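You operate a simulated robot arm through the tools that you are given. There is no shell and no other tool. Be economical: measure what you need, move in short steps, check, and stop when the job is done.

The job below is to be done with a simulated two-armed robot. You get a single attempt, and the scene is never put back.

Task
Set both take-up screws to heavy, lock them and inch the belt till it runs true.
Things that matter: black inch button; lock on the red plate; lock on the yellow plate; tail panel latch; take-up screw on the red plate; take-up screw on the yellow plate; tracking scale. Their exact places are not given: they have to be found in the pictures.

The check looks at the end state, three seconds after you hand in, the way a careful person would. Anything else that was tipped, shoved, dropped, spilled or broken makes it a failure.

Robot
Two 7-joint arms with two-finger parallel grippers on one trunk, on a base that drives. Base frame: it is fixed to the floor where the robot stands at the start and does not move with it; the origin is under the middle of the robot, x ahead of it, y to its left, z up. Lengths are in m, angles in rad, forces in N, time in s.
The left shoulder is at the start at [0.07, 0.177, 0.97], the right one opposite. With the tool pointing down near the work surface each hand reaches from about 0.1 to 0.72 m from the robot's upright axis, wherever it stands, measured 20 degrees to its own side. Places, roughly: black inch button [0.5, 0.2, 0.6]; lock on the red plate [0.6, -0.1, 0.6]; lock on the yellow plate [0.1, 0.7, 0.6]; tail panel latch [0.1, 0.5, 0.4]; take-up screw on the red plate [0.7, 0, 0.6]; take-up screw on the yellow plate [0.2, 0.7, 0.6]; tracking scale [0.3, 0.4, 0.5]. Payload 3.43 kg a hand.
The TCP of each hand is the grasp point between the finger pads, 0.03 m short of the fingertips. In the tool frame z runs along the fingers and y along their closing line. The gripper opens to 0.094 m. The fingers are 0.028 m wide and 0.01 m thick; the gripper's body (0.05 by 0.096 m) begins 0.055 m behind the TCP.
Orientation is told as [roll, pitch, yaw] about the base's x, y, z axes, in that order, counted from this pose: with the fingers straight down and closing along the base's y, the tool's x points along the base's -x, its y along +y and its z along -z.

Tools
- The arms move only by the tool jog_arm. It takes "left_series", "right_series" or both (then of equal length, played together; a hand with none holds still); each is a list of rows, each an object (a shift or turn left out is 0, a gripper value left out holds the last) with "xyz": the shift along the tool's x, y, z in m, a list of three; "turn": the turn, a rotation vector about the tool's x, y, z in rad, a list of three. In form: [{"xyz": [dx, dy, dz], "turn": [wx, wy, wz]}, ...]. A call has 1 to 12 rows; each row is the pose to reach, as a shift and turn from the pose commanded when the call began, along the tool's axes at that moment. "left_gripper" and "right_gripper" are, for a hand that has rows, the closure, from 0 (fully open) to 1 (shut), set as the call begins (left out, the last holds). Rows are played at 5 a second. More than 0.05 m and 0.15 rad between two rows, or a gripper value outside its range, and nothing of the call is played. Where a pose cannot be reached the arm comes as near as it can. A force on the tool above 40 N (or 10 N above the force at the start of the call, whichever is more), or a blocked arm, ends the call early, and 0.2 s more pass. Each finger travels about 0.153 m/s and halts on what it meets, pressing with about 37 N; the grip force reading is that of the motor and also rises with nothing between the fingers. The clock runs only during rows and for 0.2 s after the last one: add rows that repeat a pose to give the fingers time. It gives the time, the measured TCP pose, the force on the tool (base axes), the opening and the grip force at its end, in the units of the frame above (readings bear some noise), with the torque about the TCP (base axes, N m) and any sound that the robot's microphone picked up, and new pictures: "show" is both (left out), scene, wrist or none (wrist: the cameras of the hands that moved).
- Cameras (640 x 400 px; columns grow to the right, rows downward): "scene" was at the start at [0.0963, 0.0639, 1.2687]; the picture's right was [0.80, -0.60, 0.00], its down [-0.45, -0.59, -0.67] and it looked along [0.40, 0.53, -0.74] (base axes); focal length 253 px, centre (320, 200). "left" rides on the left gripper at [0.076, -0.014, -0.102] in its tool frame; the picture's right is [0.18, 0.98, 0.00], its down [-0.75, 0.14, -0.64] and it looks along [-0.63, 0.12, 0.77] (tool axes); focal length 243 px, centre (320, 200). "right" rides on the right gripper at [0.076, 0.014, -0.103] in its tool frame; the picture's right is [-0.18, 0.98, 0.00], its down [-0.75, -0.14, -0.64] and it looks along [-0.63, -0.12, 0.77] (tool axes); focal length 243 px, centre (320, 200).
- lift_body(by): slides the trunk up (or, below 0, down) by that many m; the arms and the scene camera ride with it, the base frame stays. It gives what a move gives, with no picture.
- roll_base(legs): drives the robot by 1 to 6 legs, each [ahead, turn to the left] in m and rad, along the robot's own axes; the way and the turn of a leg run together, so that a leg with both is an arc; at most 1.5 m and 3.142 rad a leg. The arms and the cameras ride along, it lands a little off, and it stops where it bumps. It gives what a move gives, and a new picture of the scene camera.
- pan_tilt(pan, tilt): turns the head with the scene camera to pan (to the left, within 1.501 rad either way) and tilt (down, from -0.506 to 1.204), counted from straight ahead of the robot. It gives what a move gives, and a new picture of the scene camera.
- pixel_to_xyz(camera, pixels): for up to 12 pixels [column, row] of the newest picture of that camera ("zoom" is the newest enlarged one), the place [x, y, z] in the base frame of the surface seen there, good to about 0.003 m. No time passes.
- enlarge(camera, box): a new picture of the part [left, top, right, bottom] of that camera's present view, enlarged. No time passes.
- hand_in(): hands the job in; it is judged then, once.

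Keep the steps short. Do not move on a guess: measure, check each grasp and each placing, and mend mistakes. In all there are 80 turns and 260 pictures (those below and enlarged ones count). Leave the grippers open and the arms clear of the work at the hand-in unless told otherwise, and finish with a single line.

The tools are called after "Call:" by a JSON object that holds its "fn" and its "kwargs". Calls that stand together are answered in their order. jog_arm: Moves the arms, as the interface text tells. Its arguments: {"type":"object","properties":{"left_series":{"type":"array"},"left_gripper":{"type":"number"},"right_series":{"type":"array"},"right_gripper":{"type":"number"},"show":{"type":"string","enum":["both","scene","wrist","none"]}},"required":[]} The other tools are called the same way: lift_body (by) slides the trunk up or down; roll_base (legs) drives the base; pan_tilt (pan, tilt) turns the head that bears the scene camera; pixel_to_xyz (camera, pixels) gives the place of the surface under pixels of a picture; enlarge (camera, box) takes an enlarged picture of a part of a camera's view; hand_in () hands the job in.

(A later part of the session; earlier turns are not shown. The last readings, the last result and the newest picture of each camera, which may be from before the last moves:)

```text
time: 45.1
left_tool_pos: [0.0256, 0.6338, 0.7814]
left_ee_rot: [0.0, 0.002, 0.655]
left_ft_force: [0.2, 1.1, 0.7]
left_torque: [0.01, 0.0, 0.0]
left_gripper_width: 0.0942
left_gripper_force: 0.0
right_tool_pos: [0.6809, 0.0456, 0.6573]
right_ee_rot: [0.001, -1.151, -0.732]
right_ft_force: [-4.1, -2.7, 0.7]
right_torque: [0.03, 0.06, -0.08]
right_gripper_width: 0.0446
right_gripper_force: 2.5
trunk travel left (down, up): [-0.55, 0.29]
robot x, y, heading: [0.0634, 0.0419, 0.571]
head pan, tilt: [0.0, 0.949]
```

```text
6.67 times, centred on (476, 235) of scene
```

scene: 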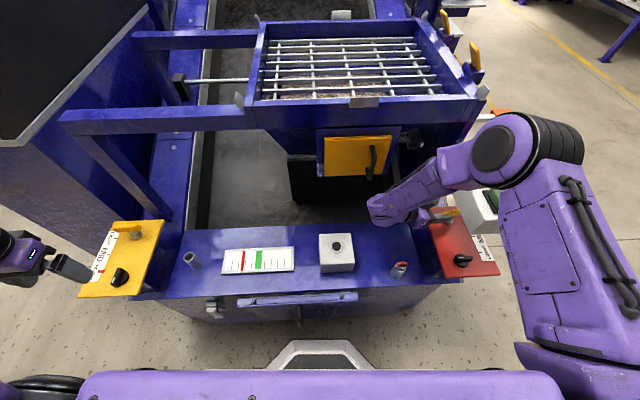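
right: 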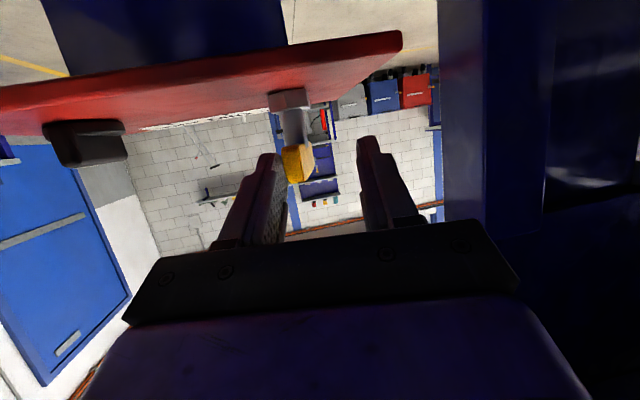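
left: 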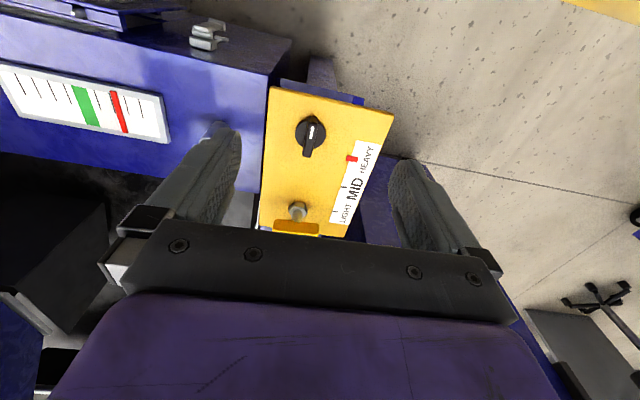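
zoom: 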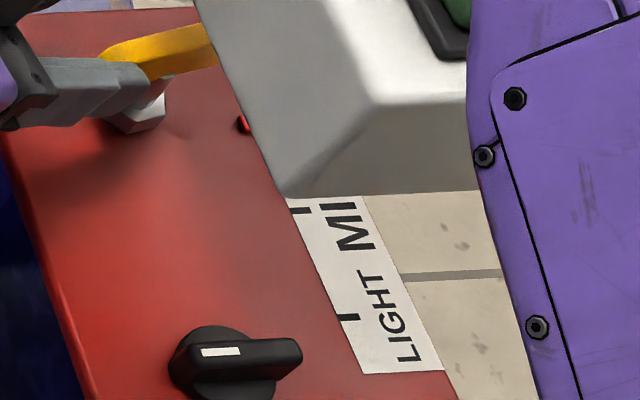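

The finger has just touched (about 5 N) and the indicator hasn't clearly moved. I'll push another 7 mm.

Call:
{"fn": "jog_arm", "kwargs": {"right_series": [{"xyz": [0, 0.002, 0]}, {"xyz": [0, 0.004, 0]}, {"xyz": [0, 0.006, 0]}, {"xyz": [0, 0.007, 0]}, {"xyz": [0, 0.007, 0]}], "show": "both"}}

Call:
{"fn": "enlarge", "kwargs": {"camera": "right", "box": [200, 60, 360, 220]}}

Call:
{"fn": "enlarge", "kwargs": {"camera": "scene", "box": [444, 205, 508, 265]}}

Call:
{"fn": "pixel_to_xyz", "kwargs": {"camera": "scene", "pixels": [[464.4, 223.6], [464, 223.4], [480, 252.5], [472.5, 236.5]]}}

```text
time: 46.3
left_tool_pos: [0.0253, 0.6351, 0.7816]
left_ee_rot: [0.001, 0.001, 0.656]
left_ft_force: [-0.8, -0.5, -0.4]
left_torque: [0.02, 0.02, 0.01]
left_gripper_width: 0.094
left_gripper_force: 0.0
right_tool_pos: [0.6842, 0.0521, 0.658]
right_ee_rot: [0.002, -1.153, -0.732]
right_ft_force: [-5.1, -2.5, 2.4]
right_torque: [-0.04, -0.02, -0.22]
right_gripper_width: 0.0452
right_gripper_force: 2.3
trunk travel left (down, up): [-0.55, 0.29]
robot x, y, heading: [0.0643, 0.0418, 0.576]
head pan, tilt: [0.0, 0.949]
```

scene: 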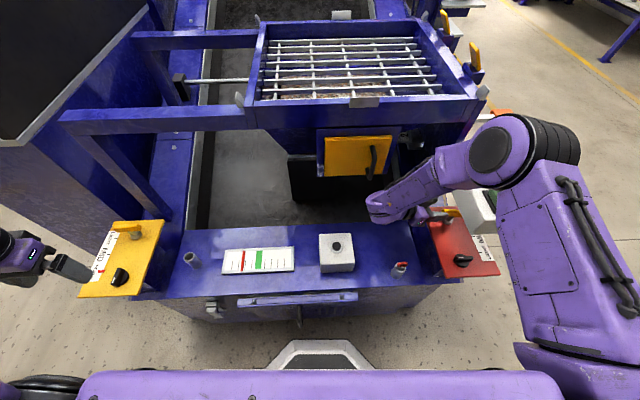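
right: 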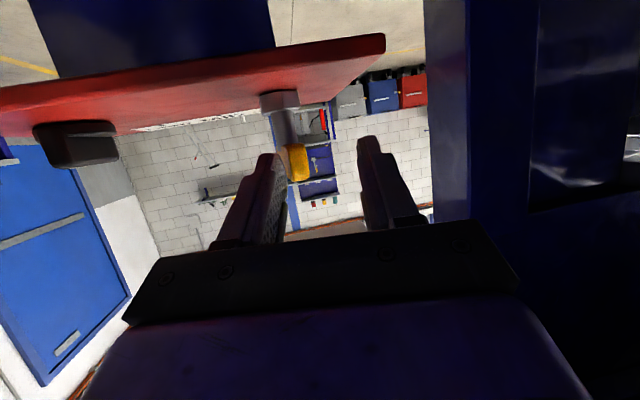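

```text
2.50 times, centred on (280, 140) of right
```

zoom: 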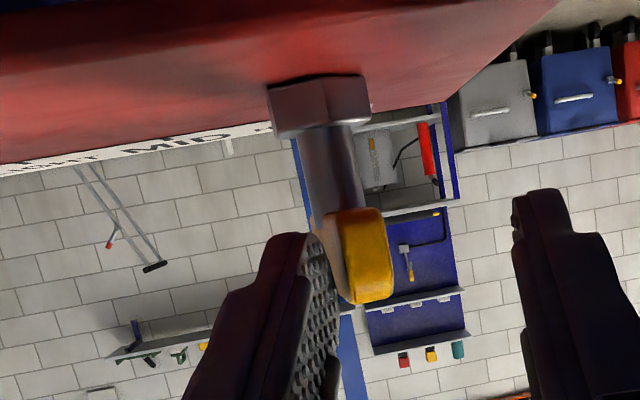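

```text
6.67 times, centred on (476, 235) of scene
```

zoom: 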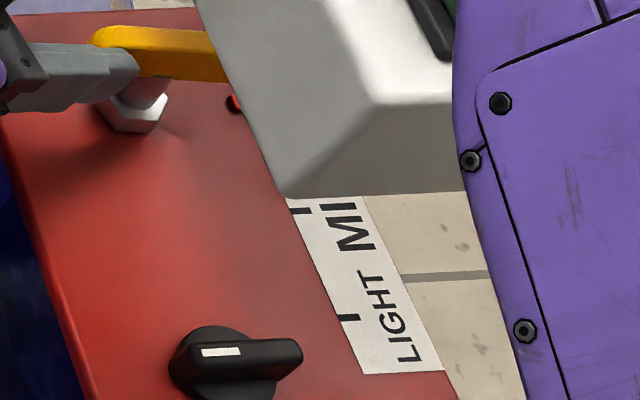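

```text
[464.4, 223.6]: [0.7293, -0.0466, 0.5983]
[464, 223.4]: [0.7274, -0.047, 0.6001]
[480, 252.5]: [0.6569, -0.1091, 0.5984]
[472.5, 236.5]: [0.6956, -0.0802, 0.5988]
```

The indicator moved to about (463, 220.6). I'll measure its position from LIGHT, where HEAVY should be about 0.098 m.

Call:
{"fn": "pixel_to_xyz", "kwargs": {"camera": "scene", "pixels": [[463, 220.6], [463.2, 220.2], [463, 221], [479, 252.5], [472, 236.4], [480.2, 252.4]]}}

Call:
{"fn": "jog_arm", "kwargs": {"right_series": [{"xyz": [0, -0.015, 0]}, {"xyz": [0, -0.015, -0.04]}, {"xyz": [0, 0.0, -0.08]}, {"xyz": [-0.02, 0.0, -0.12]}, {"xyz": [-0.04, 0.0, -0.14]}], "show": "both"}}

Call:
{"fn": "enlarge", "kwargs": {"camera": "right", "box": [0, 0, 320, 200]}}

```text
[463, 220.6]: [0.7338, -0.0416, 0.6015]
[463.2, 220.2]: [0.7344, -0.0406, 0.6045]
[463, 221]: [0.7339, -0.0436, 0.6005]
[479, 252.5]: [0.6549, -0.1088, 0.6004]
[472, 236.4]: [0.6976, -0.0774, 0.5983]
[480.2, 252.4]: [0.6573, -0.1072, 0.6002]
```

```text
time: 47.5
left_tool_pos: [0.0255, 0.6349, 0.782]
left_ee_rot: [0.0, 0.001, 0.656]
left_ft_force: [0.2, -0.4, 0.8]
left_torque: [-0.01, -0.01, 0.02]
left_gripper_width: 0.0941
left_gripper_force: 0.0
right_tool_pos: [0.6002, 0.1239, 0.7511]
right_ee_rot: [0.0, -1.153, -0.728]
right_ft_force: [0.5, -0.4, -0.7]
right_torque: [0.0, 0.01, -0.02]
right_gripper_width: 0.0426
right_gripper_force: 0.1
trunk travel left (down, up): [-0.55, 0.29]
robot x, y, heading: [0.0652, 0.0412, 0.576]
head pan, tilt: [0.0, 0.949]
```

scene: 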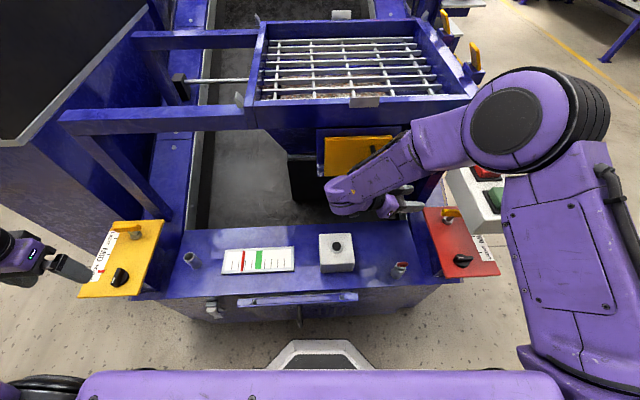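
right: 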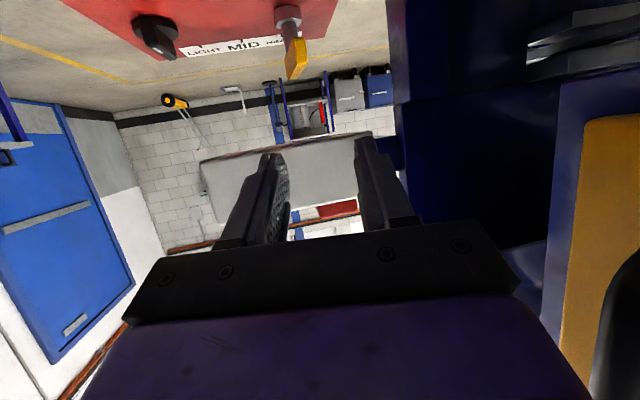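

```text
2.00 times, centred on (160, 100) of right
```

zoom: 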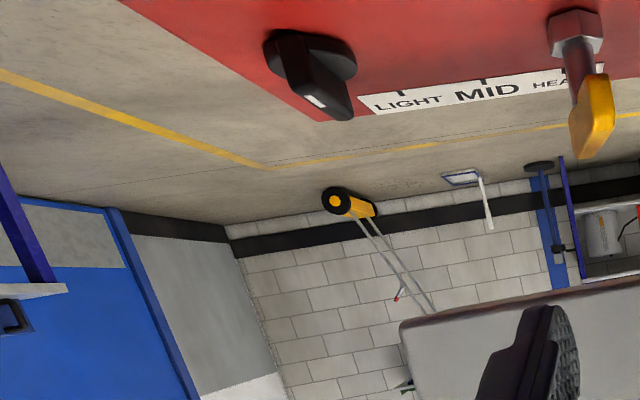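

By measurement the indicator is at HEAVY within about 3 mm, and the hand is withdrawn. I'll return to the earlier viewing pose (azimuth -0.7, tilt 50°) to check it by eye and prepare for the red lock.

Call:
{"fn": "jog_arm", "kwargs": {"right_series": [{"xyz": [-0.008, -0.017, -0.001], "turn": [-0.102, 0.054, -0.064]}, {"xyz": [-0.015, -0.035, -0.003], "turn": [-0.204, 0.109, -0.128]}, {"xyz": [-0.023, -0.052, -0.004], "turn": [-0.307, 0.163, -0.191]}, {"xyz": [-0.031, -0.07, -0.006], "turn": [-0.409, 0.217, -0.255]}, {"xyz": [-0.0384, -0.087, -0.007], "turn": [-0.511, 0.2716, -0.3188]}, {"xyz": [-0.0384, -0.087, -0.007], "turn": [-0.511, 0.2716, -0.3188]}], "right_gripper": 0}}

Call:
{"fn": "enlarge", "kwargs": {"camera": "right", "box": [110, 0, 366, 110]}}

```text
time: 48.9
left_tool_pos: [0.0264, 0.636, 0.7821]
left_ee_rot: [0.002, 0.006, 0.659]
left_ft_force: [0.8, -0.8, -0.3]
left_torque: [-0.01, 0.02, 0.01]
left_gripper_width: 0.0942
left_gripper_force: 0.1
right_tool_pos: [0.5496, 0.0559, 0.7901]
right_ee_rot: [0.002, -0.872, -0.126]
right_ft_force: [-0.3, 0.0, -0.4]
right_torque: [-0.04, -0.03, 0.01]
right_gripper_width: 0.0939
right_gripper_force: 0.1
trunk travel left (down, up): [-0.55, 0.29]
robot x, y, heading: [0.0673, 0.0429, 0.575]
head pan, tilt: [0.0, 0.949]
```

scene: 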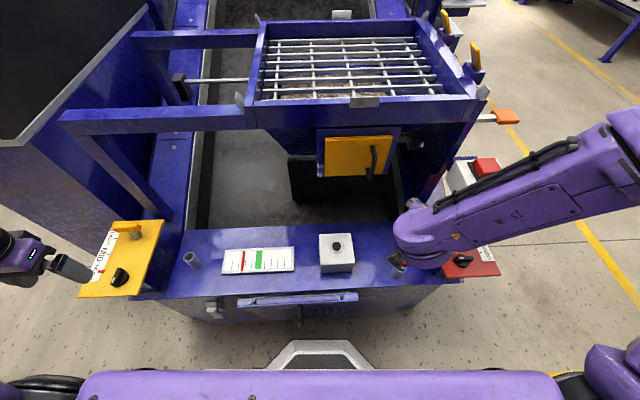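
right: 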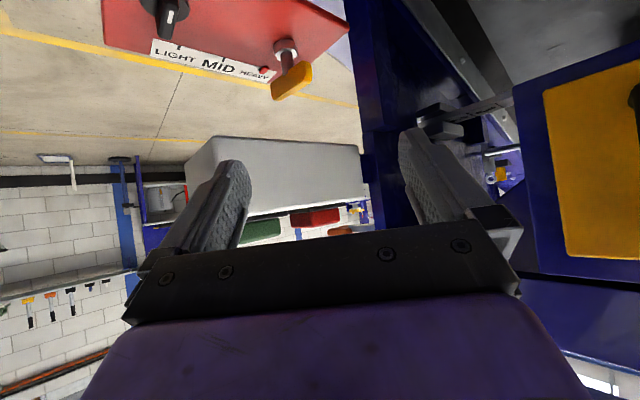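

```text
2.50 times, centred on (238, 55) of right
```

zoom: 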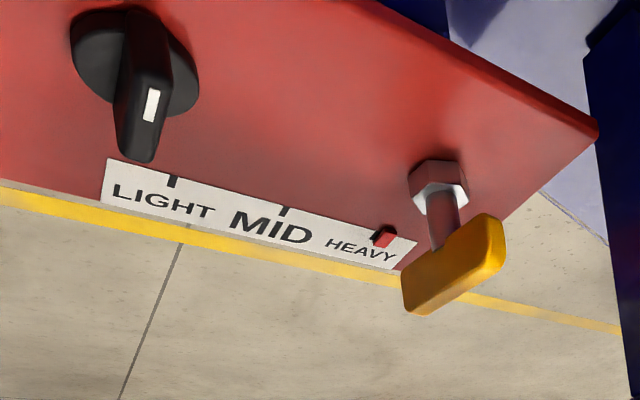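

The indicator is near HEAVY. I'll zoom in further.

Call:
{"fn": "enlarge", "kwargs": {"camera": "right", "box": [220, 60, 300, 110]}}

Call:
{"fn": "pixel_to_xyz", "kwargs": {"camera": "right", "pixels": [[264, 68.5], [223.6, 59.5], [179, 47], [262, 68]]}}

Call:
{"fn": "enlarge", "kwargs": {"camera": "right", "box": [130, 0, 210, 50]}}

```text
8.00 times, centred on (260, 85) of right
```

zoom: 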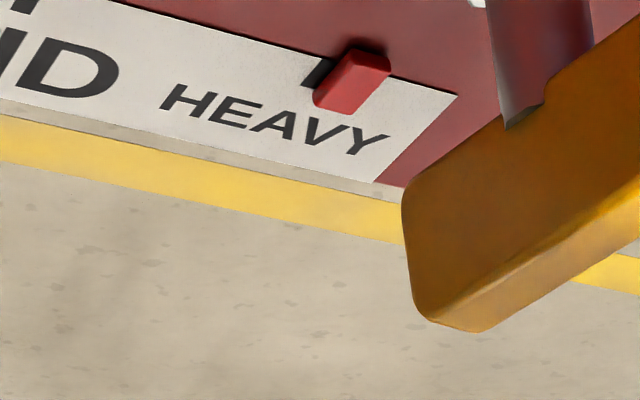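

```text
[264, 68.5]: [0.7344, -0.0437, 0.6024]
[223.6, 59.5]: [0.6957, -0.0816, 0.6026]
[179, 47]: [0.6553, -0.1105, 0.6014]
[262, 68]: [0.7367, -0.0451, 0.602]
```

```text
8.00 times, centred on (170, 25) of right
```

zoom: 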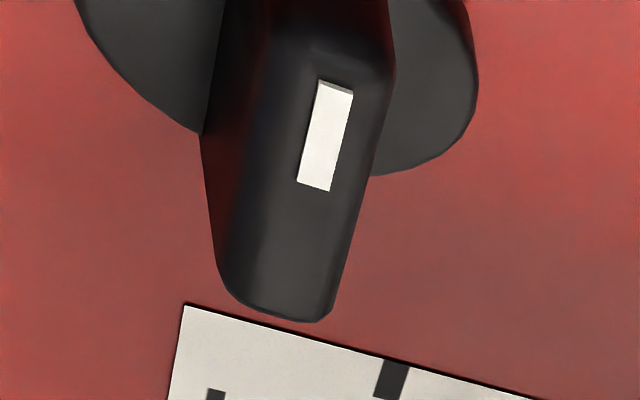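

The indicator overshot by about 3–4 mm, with the HEAVY tick visible to its left. I'll measure the wing's present angle, then close the fingers on it at an angle turned about 0.14 rad back.

Call:
{"fn": "enlarge", "kwargs": {"camera": "right", "box": [260, 40, 330, 110]}}

Call:
{"fn": "pixel_to_xyz", "kwargs": {"camera": "right", "pixels": [[280, 98], [290, 95], [300, 88], [308, 82], [274, 90], [310, 68], [275, 99], [311, 80], [290, 85]]}}

```text
5.71 times, centred on (295, 75) of right
```

zoom: 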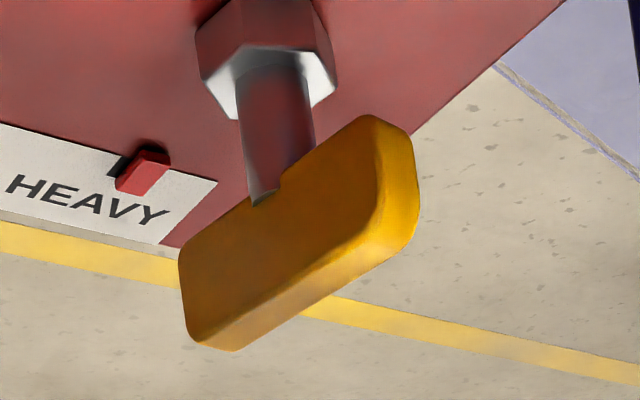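

```text
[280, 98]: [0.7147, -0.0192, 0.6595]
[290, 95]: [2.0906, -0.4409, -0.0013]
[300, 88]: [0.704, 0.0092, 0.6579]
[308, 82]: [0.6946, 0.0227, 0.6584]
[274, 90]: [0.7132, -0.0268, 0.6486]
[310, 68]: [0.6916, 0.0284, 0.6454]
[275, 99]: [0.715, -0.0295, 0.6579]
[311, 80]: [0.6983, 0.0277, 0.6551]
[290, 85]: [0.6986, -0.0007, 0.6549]
```

The wing is at base azimuth -1.21 and should be near -1.04. I'll return to the azimuth -0.73 pose straddling the wing and close only partly, to about 31–33 mm, which turns it back the right amount. First I go to a standoff.

Call:
{"fn": "jog_arm", "kwargs": {"right_series": [{"xyz": [0.006, 0.005, 0.02], "turn": [0.1, -0.054, 0.064]}, {"xyz": [0.011, 0.01, 0.045], "turn": [0.204, -0.109, 0.128]}, {"xyz": [0.017, 0.015, 0.07], "turn": [0.307, -0.163, 0.191]}, {"xyz": [0.023, 0.02, 0.095], "turn": [0.409, -0.217, 0.255]}, {"xyz": [0.0281, 0.0249, 0.118], "turn": [0.511, -0.2716, 0.3188]}, {"xyz": [0.0281, 0.0249, 0.118], "turn": [0.511, -0.2716, 0.3188]}], "show": "wrist"}}

Call:
{"fn": "pixel_to_xyz", "kwargs": {"camera": "right", "pixels": [[310, 90], [320, 90], [330, 90], [310, 100], [320, 100], [330, 100], [320, 80]]}}

```text
time: 50.3
left_tool_pos: [0.0255, 0.6352, 0.7823]
left_ee_rot: [0.001, 0.001, 0.655]
left_ft_force: [0.3, -0.3, 0.1]
left_torque: [0.0, -0.05, -0.01]
left_gripper_width: 0.0942
left_gripper_force: 0.2
right_tool_pos: [0.6274, 0.0714, 0.6897]
right_ee_rot: [0.003, -1.154, -0.734]
right_ft_force: [0.3, 0.4, -0.3]
right_torque: [0.02, 0.01, 0.02]
right_gripper_width: 0.094
right_gripper_force: 0.1
trunk travel left (down, up): [-0.55, 0.29]
robot x, y, heading: [0.0647, 0.0435, 0.57]
head pan, tilt: [0.0, 0.949]
```

right: 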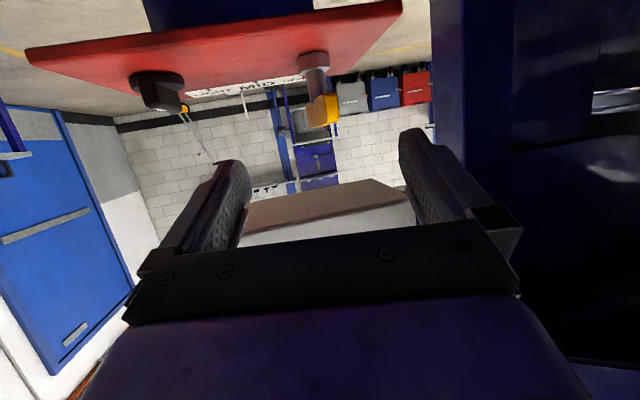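

```text
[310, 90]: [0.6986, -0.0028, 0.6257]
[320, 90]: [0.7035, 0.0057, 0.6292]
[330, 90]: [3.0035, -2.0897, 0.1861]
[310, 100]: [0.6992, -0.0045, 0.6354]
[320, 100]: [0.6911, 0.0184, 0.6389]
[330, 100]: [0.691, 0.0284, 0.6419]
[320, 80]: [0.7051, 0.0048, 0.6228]
```

The shaft axis is about 2 mm to tool -y and 0.106 m ahead. I'll advance to straddle the wing with the gripper open, then partly close to 0.66 (about 32 mm).

Call:
{"fn": "jog_arm", "kwargs": {"right_series": [{"xyz": [-0.001, -0.002, 0.04]}, {"xyz": [-0.002, -0.002, 0.075]}, {"xyz": [-0.0025, -0.002, 0.1083]}, {"xyz": [-0.0025, -0.002, 0.1083]}], "show": "wrist"}}

Call:
{"fn": "jog_arm", "kwargs": {"right_series": [{"xyz": [0, 0, 0]}, {"xyz": [0, 0, 0]}, {"xyz": [0, 0, 0]}, {"xyz": [0, 0, 0]}], "right_gripper": 0.66, "show": "both"}}

Call:
{"fn": "enlarge", "kwargs": {"camera": "scene", "box": [444, 205, 508, 265]}}

```text
time: 51.3
left_tool_pos: [0.0252, 0.6364, 0.7803]
left_ee_rot: [0.0, 0.003, 0.657]
left_ft_force: [-1.0, -0.6, 0.0]
left_torque: [-0.02, 0.01, -0.01]
left_gripper_width: 0.0939
left_gripper_force: 0.1
right_tool_pos: [0.6992, -0.0015, 0.6509]
right_ee_rot: [0.001, -1.152, -0.732]
right_ft_force: [-0.6, 0.0, -0.8]
right_torque: [-0.02, -0.03, 0.01]
right_gripper_width: 0.094
right_gripper_force: 0.0
trunk travel left (down, up): [-0.55, 0.29]
robot x, y, heading: [0.0665, 0.043, 0.567]
head pan, tilt: [0.0, 0.949]
```

right: 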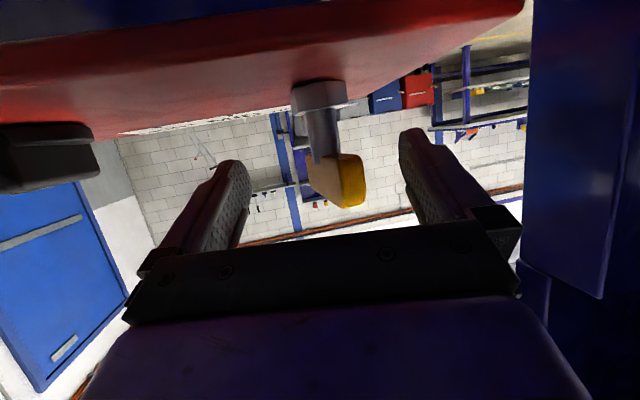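

```text
time: 52.3
left_tool_pos: [0.0262, 0.6359, 0.7816]
left_ee_rot: [0.001, 0.001, 0.657]
left_ft_force: [0.4, -0.4, 0.0]
left_torque: [0.01, -0.03, -0.03]
left_gripper_width: 0.0941
left_gripper_force: 0.0
right_tool_pos: [0.698, 0.0, 0.6503]
right_ee_rot: [0.0, -1.153, -0.728]
right_ft_force: [1.4, 2.4, 0.8]
right_torque: [0.0, 0.01, -0.08]
right_gripper_width: 0.0338
right_gripper_force: 1.7
trunk travel left (down, up): [-0.55, 0.29]
robot x, y, heading: [0.0682, 0.0408, 0.573]
head pan, tilt: [0.0, 0.949]
```

scene: 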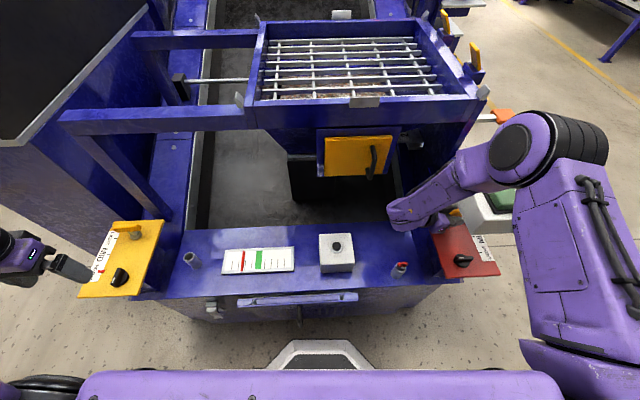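
right: 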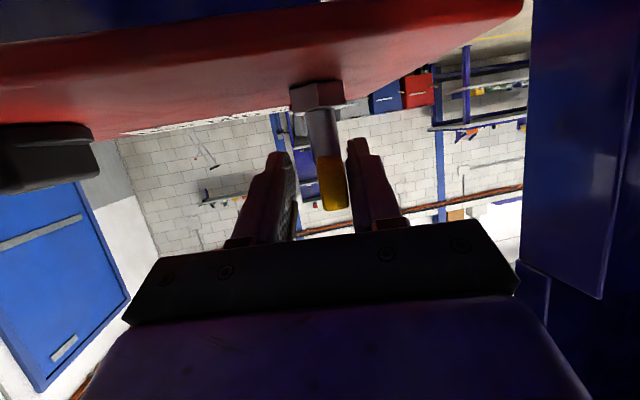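

```text
6.67 times, centred on (476, 235) of scene
```

zoom: 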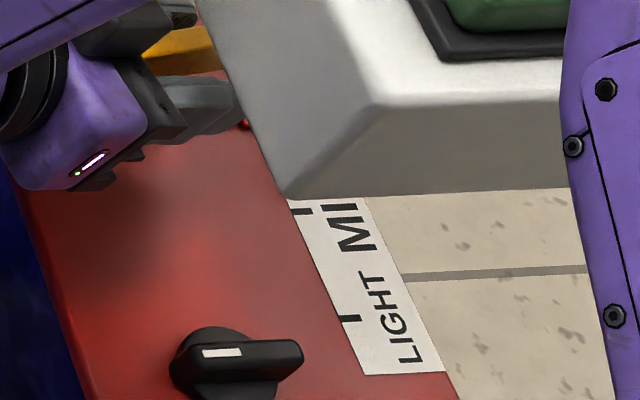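

The grip was off-centre, so the wing turned back all the way to the tool's angle. I'll grip it fully to fix that known angle, then repeat the earlier push with a calibrated smaller stroke (24.5 mm instead of 28).

Call:
{"fn": "jog_arm", "kwargs": {"right_series": [{"xyz": [0, 0.001, 0]}, {"xyz": [0, 0.002, 0]}, {"xyz": [0, 0.002, 0]}, {"xyz": [0, 0.002, 0]}], "right_gripper": 1, "show": "none"}}

Call:
{"fn": "jog_arm", "kwargs": {"right_series": [{"xyz": [0, 0, 0]}, {"xyz": [0, 0, 0]}, {"xyz": [0, 0, 0]}], "right_gripper": 0.55, "show": "none"}}

```text
time: 53.3
left_tool_pos: [0.0274, 0.6364, 0.7829]
left_ee_rot: [0.0, 0.004, 0.658]
left_ft_force: [-0.2, -1.0, -0.7]
left_torque: [0.0, -0.02, 0.01]
left_gripper_width: 0.094
left_gripper_force: 0.1
right_tool_pos: [0.7024, 0.0039, 0.6518]
right_ee_rot: [0.002, -1.153, -0.733]
right_ft_force: [24.5, 7.6, 8.3]
right_torque: [0.59, 0.16, 0.14]
right_gripper_width: 0.0163
right_gripper_force: 45.0
trunk travel left (down, up): [-0.55, 0.29]
robot x, y, heading: [0.0649, 0.047, 0.571]
head pan, tilt: [0.0, 0.949]
```

```text
time: 54.1
left_tool_pos: [0.0258, 0.6354, 0.7808]
left_ee_rot: [0.0, 0.003, 0.657]
left_ft_force: [0.2, 0.2, 0.0]
left_torque: [0.0, -0.02, 0.01]
left_gripper_width: 0.094
left_gripper_force: 0.0
right_tool_pos: [0.6993, 0.0016, 0.6502]
right_ee_rot: [0.0, -1.152, -0.73]
right_ft_force: [-0.1, 0.1, 0.6]
right_torque: [-0.01, -0.01, 0.01]
right_gripper_width: 0.0423
right_gripper_force: 0.0
trunk travel left (down, up): [-0.55, 0.29]
robot x, y, heading: [0.0689, 0.0437, 0.569]
head pan, tilt: [0.0, 0.949]
```

Both readings are clean. I'll withdraw to the same start point as before, then push 24.5 mm.

Call:
{"fn": "jog_arm", "kwargs": {"right_series": [{"xyz": [0.005, 0, -0.025]}, {"xyz": [0.0092, -0.001, -0.0477]}, {"xyz": [0.0102, -0.001, -0.0427]}, {"xyz": [0.0102, 0.008, -0.0427]}, {"xyz": [0.0102, 0.014, -0.0427]}, {"xyz": [0.0102, 0.018, -0.0427]}, {"xyz": [0.0102, 0.021, -0.0427]}, {"xyz": [0.0102, 0.0235, -0.0427]}, {"xyz": [0.0102, 0.0235, -0.0427]}], "show": "both"}}

Call:
{"fn": "enlarge", "kwargs": {"camera": "scene", "box": [444, 205, 508, 265]}}

```text
time: 56.1
left_tool_pos: [0.0248, 0.6354, 0.783]
left_ee_rot: [0.002, 0.002, 0.656]
left_ft_force: [0.4, 0.0, -0.8]
left_torque: [-0.03, 0.01, 0.0]
left_gripper_width: 0.0943
left_gripper_force: 0.0
right_tool_pos: [0.6829, 0.0507, 0.6587]
right_ee_rot: [0.003, -1.152, -0.733]
right_ft_force: [-4.1, -2.2, 0.2]
right_torque: [0.06, 0.05, -0.24]
right_gripper_width: 0.045
right_gripper_force: 2.1
trunk travel left (down, up): [-0.55, 0.29]
robot x, y, heading: [0.063, 0.0409, 0.569]
head pan, tilt: [0.0, 0.949]
```

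scene: 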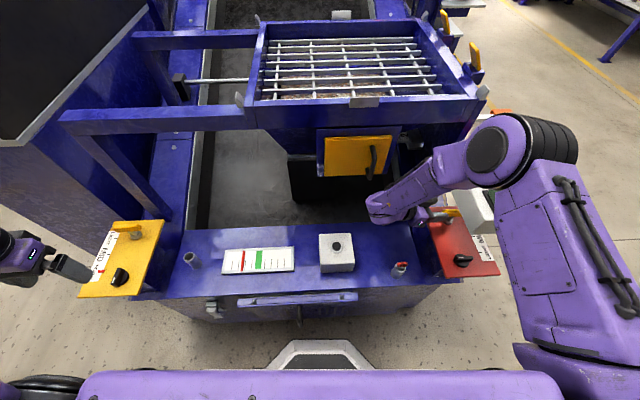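
right: 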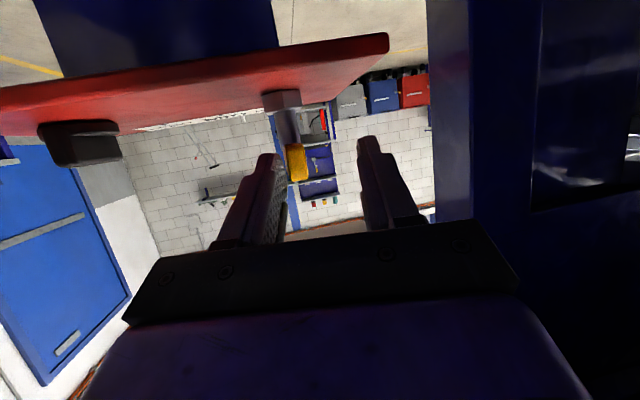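

```text
6.67 times, centred on (476, 235) of scene
```

zoom: 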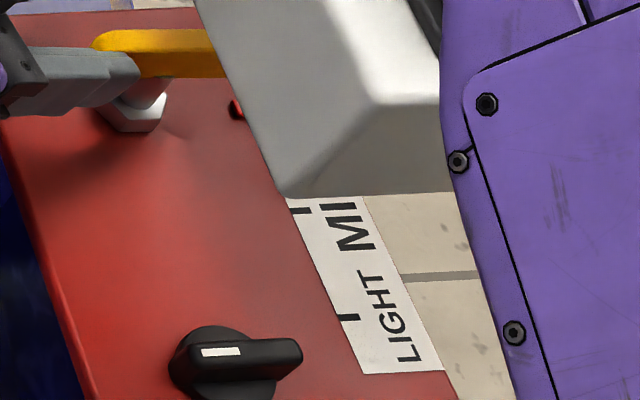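

The indicator is now at (236, 108), between the overshoot (104) and the earlier undershoot (123). I'll withdraw as before and check from the viewing pose.

Call:
{"fn": "jog_arm", "kwargs": {"right_series": [{"xyz": [0, -0.015, 0]}, {"xyz": [0, -0.015, -0.04]}, {"xyz": [0, 0.0, -0.08]}, {"xyz": [-0.02, 0.0, -0.12]}, {"xyz": [-0.04, 0.0, -0.14]}], "show": "none"}}

Call:
{"fn": "jog_arm", "kwargs": {"right_series": [{"xyz": [-0.008, -0.017, -0.001], "turn": [-0.102, 0.054, -0.064]}, {"xyz": [-0.015, -0.035, -0.003], "turn": [-0.204, 0.109, -0.128]}, {"xyz": [-0.023, -0.052, -0.004], "turn": [-0.307, 0.163, -0.191]}, {"xyz": [-0.031, -0.07, -0.006], "turn": [-0.409, 0.217, -0.255]}, {"xyz": [-0.0384, -0.087, -0.007], "turn": [-0.511, 0.2716, -0.3188]}, {"xyz": [-0.0384, -0.087, -0.007], "turn": [-0.511, 0.2716, -0.3188]}], "right_gripper": 0, "show": "wrist"}}

Call:
{"fn": "enlarge", "kwargs": {"camera": "right", "box": [140, 20, 300, 110]}}

Call:
{"fn": "enlarge", "kwargs": {"camera": "right", "box": [220, 50, 300, 100]}}

```text
time: 57.3
left_tool_pos: [0.025, 0.6354, 0.7815]
left_ee_rot: [0.0, 0.002, 0.657]
left_ft_force: [-0.5, 0.1, 0.7]
left_torque: [0.0, 0.0, 0.01]
left_gripper_width: 0.0937
left_gripper_force: 0.0
right_tool_pos: [0.5994, 0.1258, 0.7521]
right_ee_rot: [-0.001, -1.151, -0.727]
right_ft_force: [-0.2, -1.2, 1.7]
right_torque: [-0.04, -0.02, 0.01]
right_gripper_width: 0.0423
right_gripper_force: 0.0
trunk travel left (down, up): [-0.55, 0.29]
robot x, y, heading: [0.0662, 0.0376, 0.568]
head pan, tilt: [0.0, 0.949]
```

```text
time: 58.7
left_tool_pos: [0.0244, 0.636, 0.782]
left_ee_rot: [-0.001, 0.003, 0.657]
left_ft_force: [0.2, 0.2, -0.2]
left_torque: [-0.01, 0.01, -0.02]
left_gripper_width: 0.0937
left_gripper_force: 0.0
right_tool_pos: [0.5478, 0.0544, 0.7904]
right_ee_rot: [0.001, -0.872, -0.129]
right_ft_force: [0.1, -0.3, -0.6]
right_torque: [0.02, 0.01, -0.01]
right_gripper_width: 0.094
right_gripper_force: 0.0
trunk travel left (down, up): [-0.55, 0.29]
robot x, y, heading: [0.0633, 0.0407, 0.571]
head pan, tilt: [0.0, 0.949]
```

right: 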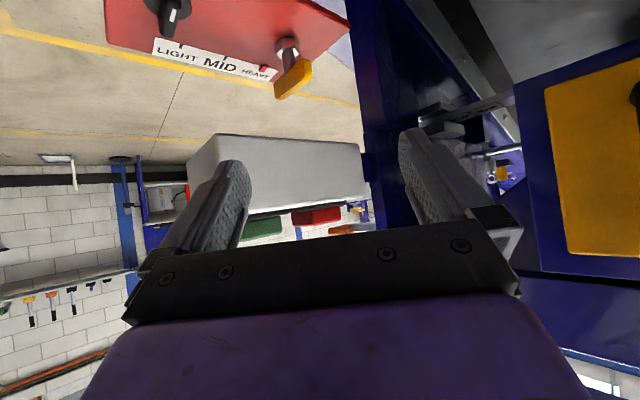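

```text
4.00 times, centred on (220, 65) of right
```

zoom: 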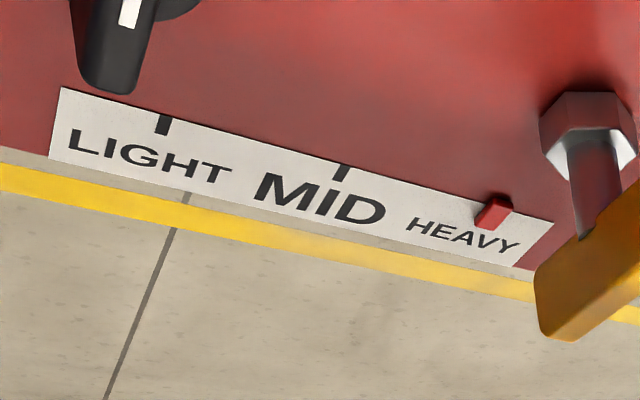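

```text
8.00 times, centred on (260, 75) of right
```

zoom: 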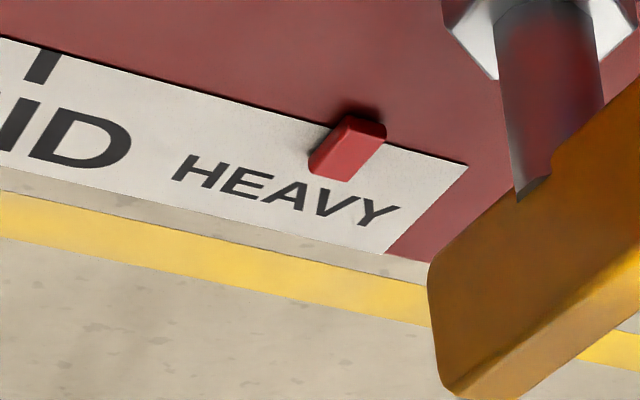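

The indicator now fully covers the HEAVY tick, within about 1 mm. Now the red lock: I'll measure its lever precisely.

Call:
{"fn": "pixel_to_xyz", "kwargs": {"camera": "right", "pixels": [[169, 38], [168, 32], [170, 25], [171, 18], [173, 11], [175, 5], [177, 1], [163, 25], [187, 10], [150, 8]]}}

Call:
{"fn": "pixel_to_xyz", "kwargs": {"camera": "scene", "pixels": [[455, 257], [459, 258], [463, 258], [467, 258], [471, 258], [462, 263]]}}

Call:
{"fn": "enlarge", "kwargs": {"camera": "scene", "box": [436, 240, 500, 280]}}

```text
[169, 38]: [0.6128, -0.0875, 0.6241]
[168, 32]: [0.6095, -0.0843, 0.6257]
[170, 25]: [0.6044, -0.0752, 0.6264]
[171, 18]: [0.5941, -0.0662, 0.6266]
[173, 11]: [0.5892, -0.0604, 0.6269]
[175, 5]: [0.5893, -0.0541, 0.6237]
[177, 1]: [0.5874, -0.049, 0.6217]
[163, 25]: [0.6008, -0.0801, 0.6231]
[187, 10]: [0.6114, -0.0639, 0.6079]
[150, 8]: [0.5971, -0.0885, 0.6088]
```

```text
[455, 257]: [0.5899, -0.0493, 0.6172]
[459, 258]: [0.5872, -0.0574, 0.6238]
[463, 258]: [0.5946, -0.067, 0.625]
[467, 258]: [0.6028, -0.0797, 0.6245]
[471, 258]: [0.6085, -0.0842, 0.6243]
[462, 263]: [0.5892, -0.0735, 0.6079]
```

```text
10.00 times, centred on (468, 260) of scene
```

zoom: 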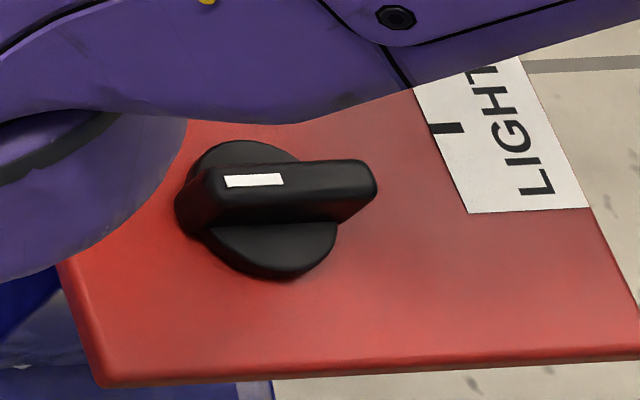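

The red lever is centred at (0.6005, -0.069), top z 0.6265, azimuth about -0.98. I'll move to a standoff 0.12 m off it, coming from the left with 50° tilt.

Call:
{"fn": "jog_arm", "kwargs": {"right_series": [{"xyz": [0.008, -0.007, 0.008], "turn": [0.107, 0, 0.09]}, {"xyz": [0.017, -0.015, 0.017], "turn": [0.215, 0, 0.18]}, {"xyz": [0.026, -0.023, 0.026], "turn": [0.322, 0, 0.27]}, {"xyz": [0.034, -0.031, 0.035], "turn": [0.429, 0, 0.36]}, {"xyz": [0.043, -0.039, 0.043], "turn": [0.537, 0, 0.45]}, {"xyz": [0.0512, -0.0471, 0.0518], "turn": [0.644, 0, 0.541]}, {"xyz": [0.0512, -0.0471, 0.0518], "turn": [0.644, 0, 0.541]}]}}

Call:
{"fn": "pixel_to_xyz", "kwargs": {"camera": "right", "pixels": [[310, 110], [320, 110], [330, 110], [320, 95], [320, 125]]}}

```text
time: 60.3
left_tool_pos: [0.0254, 0.636, 0.7832]
left_ee_rot: [0.0, 0.001, 0.657]
left_ft_force: [0.4, -0.3, -0.6]
left_torque: [-0.01, 0.01, 0.0]
left_gripper_width: 0.0938
left_gripper_force: 0.0
right_tool_pos: [0.5495, 0.0057, 0.7156]
right_ee_rot: [0.001, -0.873, -0.975]
right_ft_force: [-0.2, -0.3, -0.5]
right_torque: [0.0, 0.0, -0.02]
right_gripper_width: 0.0941
right_gripper_force: 0.1
trunk travel left (down, up): [-0.55, 0.29]
robot x, y, heading: [0.0633, 0.0417, 0.581]
head pan, tilt: [0.0, 0.949]
```

scene: 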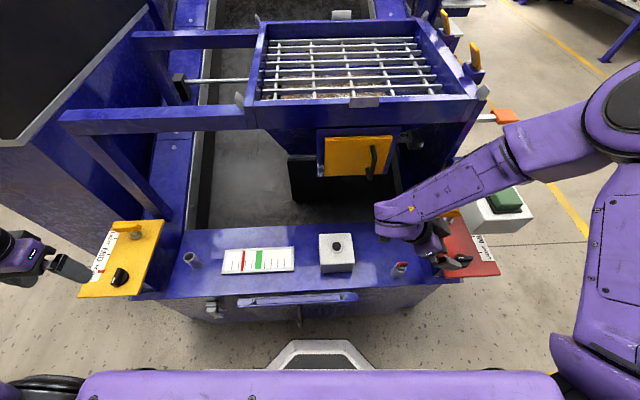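
right: 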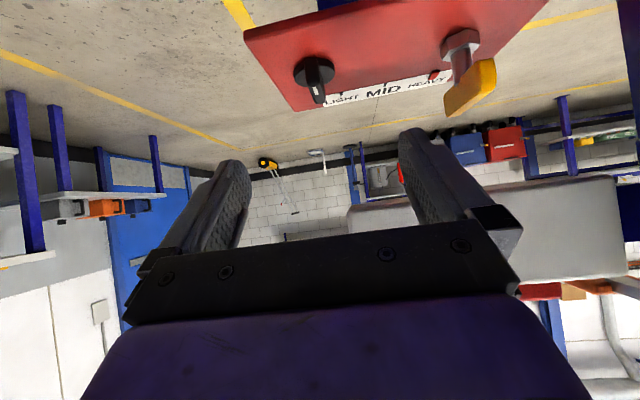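

```text
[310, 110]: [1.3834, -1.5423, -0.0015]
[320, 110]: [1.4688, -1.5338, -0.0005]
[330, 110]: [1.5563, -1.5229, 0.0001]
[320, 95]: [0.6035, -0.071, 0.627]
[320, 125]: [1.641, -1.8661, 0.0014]
```

The lever lines up with the tool axis at column 318. I'll advance 0.117 m and close.

Call:
{"fn": "jog_arm", "kwargs": {"right_series": [{"xyz": [0, 0, 0.04]}, {"xyz": [0, 0, 0.08]}, {"xyz": [-0.001, 0, 0.105]}, {"xyz": [-0.001, 0, 0.117]}, {"xyz": [-0.001, 0, 0.117]}], "show": "wrist"}}

Call:
{"fn": "jog_arm", "kwargs": {"right_series": [{"xyz": [0, 0, 0]}, {"xyz": [0, 0, 0]}, {"xyz": [0, 0, 0]}, {"xyz": [0, 0, 0]}], "right_gripper": 1, "show": "both"}}

```text
time: 61.5
left_tool_pos: [0.0252, 0.6362, 0.7833]
left_ee_rot: [0.0, 0.002, 0.657]
left_ft_force: [0.2, 0.1, 0.3]
left_torque: [0.01, -0.02, -0.01]
left_gripper_width: 0.094
left_gripper_force: 0.0
right_tool_pos: [0.602, -0.0687, 0.6436]
right_ee_rot: [0.002, -0.871, -0.974]
right_ft_force: [-0.1, 0.3, 0.6]
right_torque: [0.05, -0.04, -0.02]
right_gripper_width: 0.0938
right_gripper_force: 0.2
trunk travel left (down, up): [-0.55, 0.29]
robot x, y, heading: [0.0639, 0.0446, 0.572]
head pan, tilt: [0.0, 0.949]
```

right: 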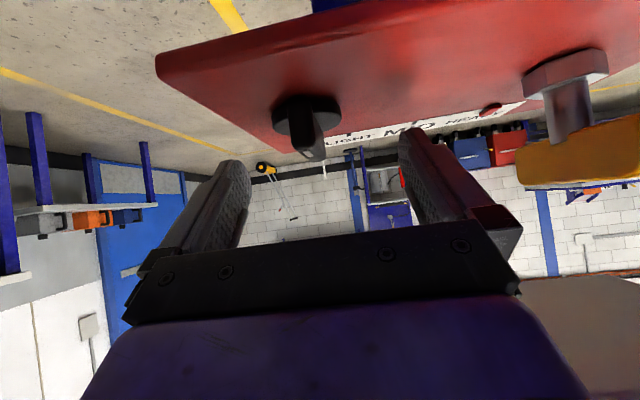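

```text
time: 62.5
left_tool_pos: [0.0256, 0.6355, 0.7817]
left_ee_rot: [-0.001, 0.002, 0.657]
left_ft_force: [-0.5, 0.0, 1.1]
left_torque: [-0.01, -0.02, 0.02]
left_gripper_width: 0.0941
left_gripper_force: 0.1
right_tool_pos: [0.6012, -0.0698, 0.6429]
right_ee_rot: [-0.001, -0.872, -0.971]
right_ft_force: [-12.6, -4.5, -7.2]
right_torque: [-0.94, -0.3, 0.01]
right_gripper_width: 0.0115
right_gripper_force: 44.8
trunk travel left (down, up): [-0.55, 0.29]
robot x, y, heading: [0.0661, 0.0399, 0.571]
head pan, tilt: [0.0, 0.949]
```

scene: 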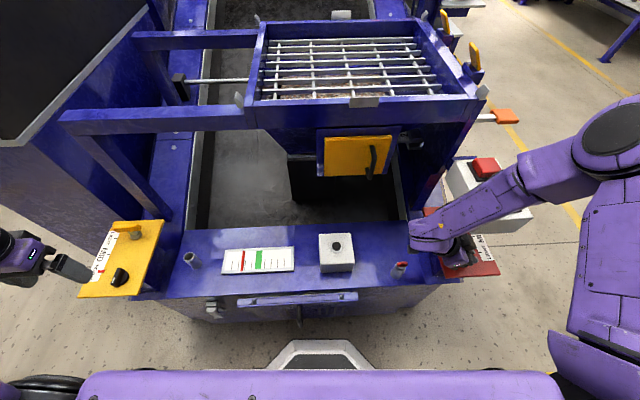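
right: 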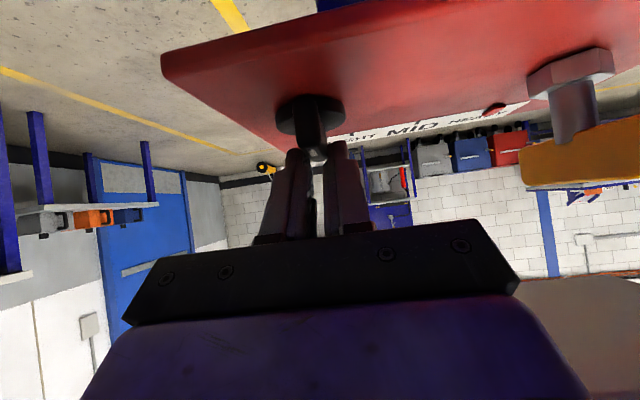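

The lever is gripped at 11.5 mm. I'll turn counterclockwise a little, as on yellow, and read the torque.

Call:
{"fn": "jog_arm", "kwargs": {"right_series": [{"turn": [-0.061, 0, -0.051]}, {"turn": [-0.123, 0, -0.103]}, {"turn": [-0.184, 0, -0.154]}, {"turn": [-0.245, 0, -0.206]}, {"turn": [-0.245, 0, -0.206]}], "show": "wrist"}}

```text
time: 63.7
left_tool_pos: [0.0244, 0.6352, 0.7833]
left_ee_rot: [0.0, 0.001, 0.657]
left_ft_force: [1.4, 0.3, -0.5]
left_torque: [0.03, 0.0, 0.0]
left_gripper_width: 0.0945
left_gripper_force: 0.0
right_tool_pos: [0.6003, -0.0701, 0.6419]
right_ee_rot: [0.002, -0.871, -0.652]
right_ft_force: [-14.1, -14.3, -5.2]
right_torque: [0.35, 1.27, -0.1]
right_gripper_width: 0.0119
right_gripper_force: 45.2
trunk travel left (down, up): [-0.55, 0.29]
robot x, y, heading: [0.0662, 0.0417, 0.575]
head pan, tilt: [0.0, 0.949]
```

right: 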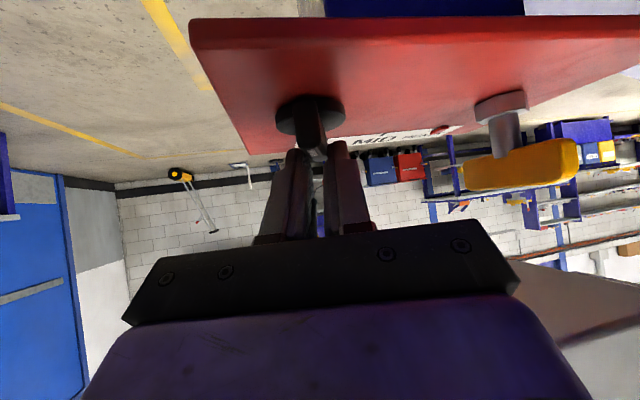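

The lever turns freely counterclockwise. I'll continue 0.65 rad, easing the side load by 2 mm.

Call:
{"fn": "jog_arm", "kwargs": {"right_series": [{"xyz": [0, -0.001, 0], "turn": [-0.071, 0, -0.06]}, {"xyz": [0, -0.002, 0], "turn": [-0.142, 0, -0.12]}, {"xyz": [0, -0.002, 0], "turn": [-0.213, 0, -0.179]}, {"xyz": [0, -0.002, 0], "turn": [-0.285, 0, -0.239]}, {"xyz": [0, -0.002, 0], "turn": [-0.356, 0, -0.299]}, {"xyz": [0, -0.002, 0], "turn": [-0.427, 0, -0.358]}, {"xyz": [0, -0.002, 0], "turn": [-0.498, 0, -0.418]}, {"xyz": [0, -0.002, 0], "turn": [-0.498, 0, -0.418]}], "show": "scene"}}

```text
time: 65.5
left_tool_pos: [0.0255, 0.6336, 0.783]
left_ee_rot: [0.003, -0.001, 0.654]
left_ft_force: [0.7, -0.3, 0.2]
left_torque: [-0.07, -0.01, 0.01]
left_gripper_width: 0.0939
left_gripper_force: 0.0
right_tool_pos: [0.5992, -0.0731, 0.6419]
right_ee_rot: [0.0, -0.871, -0.003]
right_ft_force: [-12.1, -18.6, -6.1]
right_torque: [-0.51, 1.17, -0.04]
right_gripper_width: 0.0117
right_gripper_force: 45.1
trunk travel left (down, up): [-0.55, 0.29]
robot x, y, heading: [0.0654, 0.039, 0.572]
head pan, tilt: [0.0, 0.949]
```

scene: 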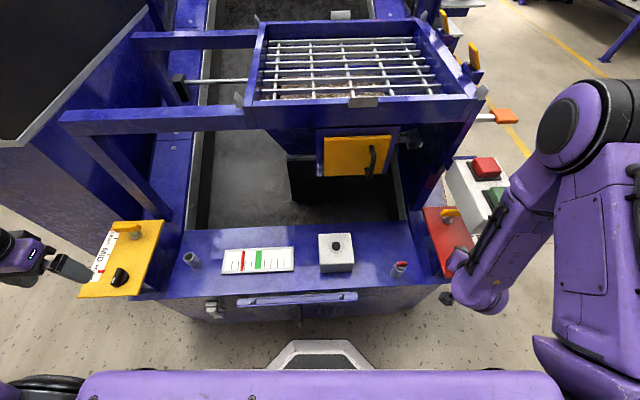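

Before continuing I'll check the forearm's distance to the button box.

Call:
{"fn": "pixel_to_xyz", "kwargs": {"camera": "scene", "pixels": [[505, 210], [495, 230], [520, 190], [485, 255], [535, 170], [500, 205], [490, 195], [486, 165]]}}

Call:
{"fn": "enlarge", "kwargs": {"camera": "scene", "box": [410, 130, 602, 320]}}

```text
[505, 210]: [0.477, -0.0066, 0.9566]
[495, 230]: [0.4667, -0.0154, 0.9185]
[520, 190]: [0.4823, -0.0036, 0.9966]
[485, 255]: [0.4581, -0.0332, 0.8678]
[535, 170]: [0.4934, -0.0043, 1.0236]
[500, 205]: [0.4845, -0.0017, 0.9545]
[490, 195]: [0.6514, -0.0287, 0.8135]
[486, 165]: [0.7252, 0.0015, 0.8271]
```

```text
2.11 times, centred on (506, 225) of scene
```

zoom: 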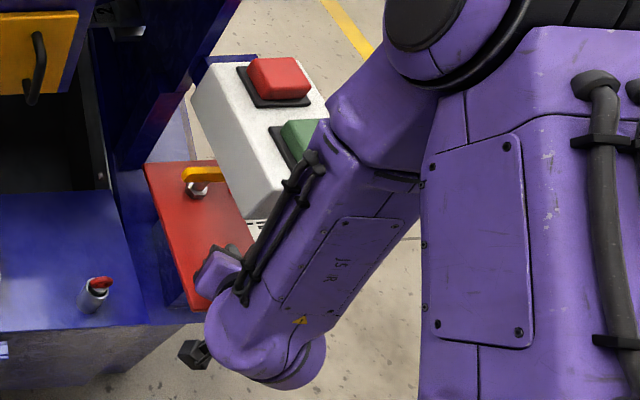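

The forearm is well in front of the box and will move away from it. I'll continue counterclockwise toward the stop.

Call:
{"fn": "jog_arm", "kwargs": {"right_series": [{"xyz": [0, -0.001, -0.0005], "turn": [-0.071, 0, -0.06]}, {"xyz": [0, -0.002, -0.001], "turn": [-0.142, 0, -0.12]}, {"xyz": [0, -0.002, -0.001], "turn": [-0.213, 0, -0.179]}, {"xyz": [0, -0.002, -0.001], "turn": [-0.285, 0, -0.239]}, {"xyz": [0, -0.002, -0.001], "turn": [-0.356, 0, -0.299]}, {"xyz": [0, -0.002, -0.001], "turn": [-0.427, 0, -0.358]}, {"xyz": [0, -0.002, -0.001], "turn": [-0.498, 0, -0.418]}, {"xyz": [0, -0.002, -0.001], "turn": [-0.498, 0, -0.418]}], "show": "scene"}}

```text
time: 67.3
left_tool_pos: [0.026, 0.6324, 0.7829]
left_ee_rot: [0.003, 0.002, 0.656]
left_ft_force: [0.8, 0.0, -0.2]
left_torque: [0.03, -0.01, -0.02]
left_gripper_width: 0.0939
left_gripper_force: 0.1
right_tool_pos: [0.6002, -0.0753, 0.6442]
right_ee_rot: [0.006, -0.873, 0.645]
right_ft_force: [-4.7, -21.0, -12.5]
right_torque: [-0.18, -0.41, -0.08]
right_gripper_width: 0.0116
right_gripper_force: 45.3
trunk travel left (down, up): [-0.55, 0.29]
robot x, y, heading: [0.0658, 0.0429, 0.574]
head pan, tilt: [0.0, 0.949]
```

scene: 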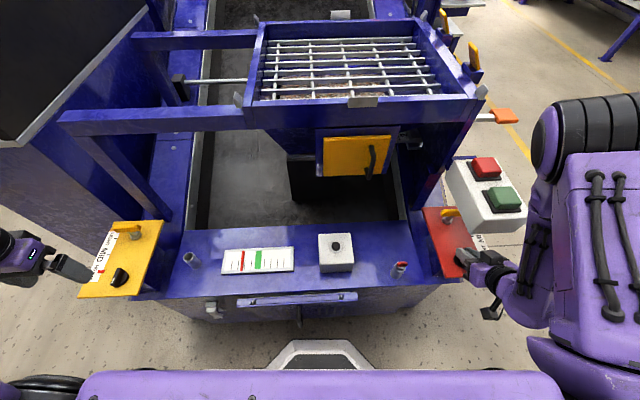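

I've turned 1.62 rad with no stop torque yet. I'll turn a little further to feel the end stop.

Call:
{"fn": "jog_arm", "kwargs": {"right_series": [{"xyz": [0, -0.001, 0], "turn": [-0.046, 0, -0.039]}, {"xyz": [0, -0.001, 0], "turn": [-0.092, 0, -0.077]}, {"xyz": [0, -0.001, 0], "turn": [-0.115, 0, -0.096]}, {"xyz": [0, -0.001, 0], "turn": [-0.115, 0, -0.096]}], "show": "none"}}

```text
time: 68.3
left_tool_pos: [0.0279, 0.6337, 0.7847]
left_ee_rot: [0.004, 0.001, 0.656]
left_ft_force: [0.3, -0.5, -0.1]
left_torque: [0.01, 0.0, 0.01]
left_gripper_width: 0.094
left_gripper_force: 0.2
right_tool_pos: [0.6016, -0.0746, 0.6422]
right_ee_rot: [0.004, -0.875, 0.794]
right_ft_force: [2.6, -24.4, -11.1]
right_torque: [-0.54, 0.06, -1.53]
right_gripper_width: 0.014
right_gripper_force: 45.3
trunk travel left (down, up): [-0.55, 0.29]
robot x, y, heading: [0.0672, 0.0412, 0.57]
head pan, tilt: [0.0, 0.949]
```

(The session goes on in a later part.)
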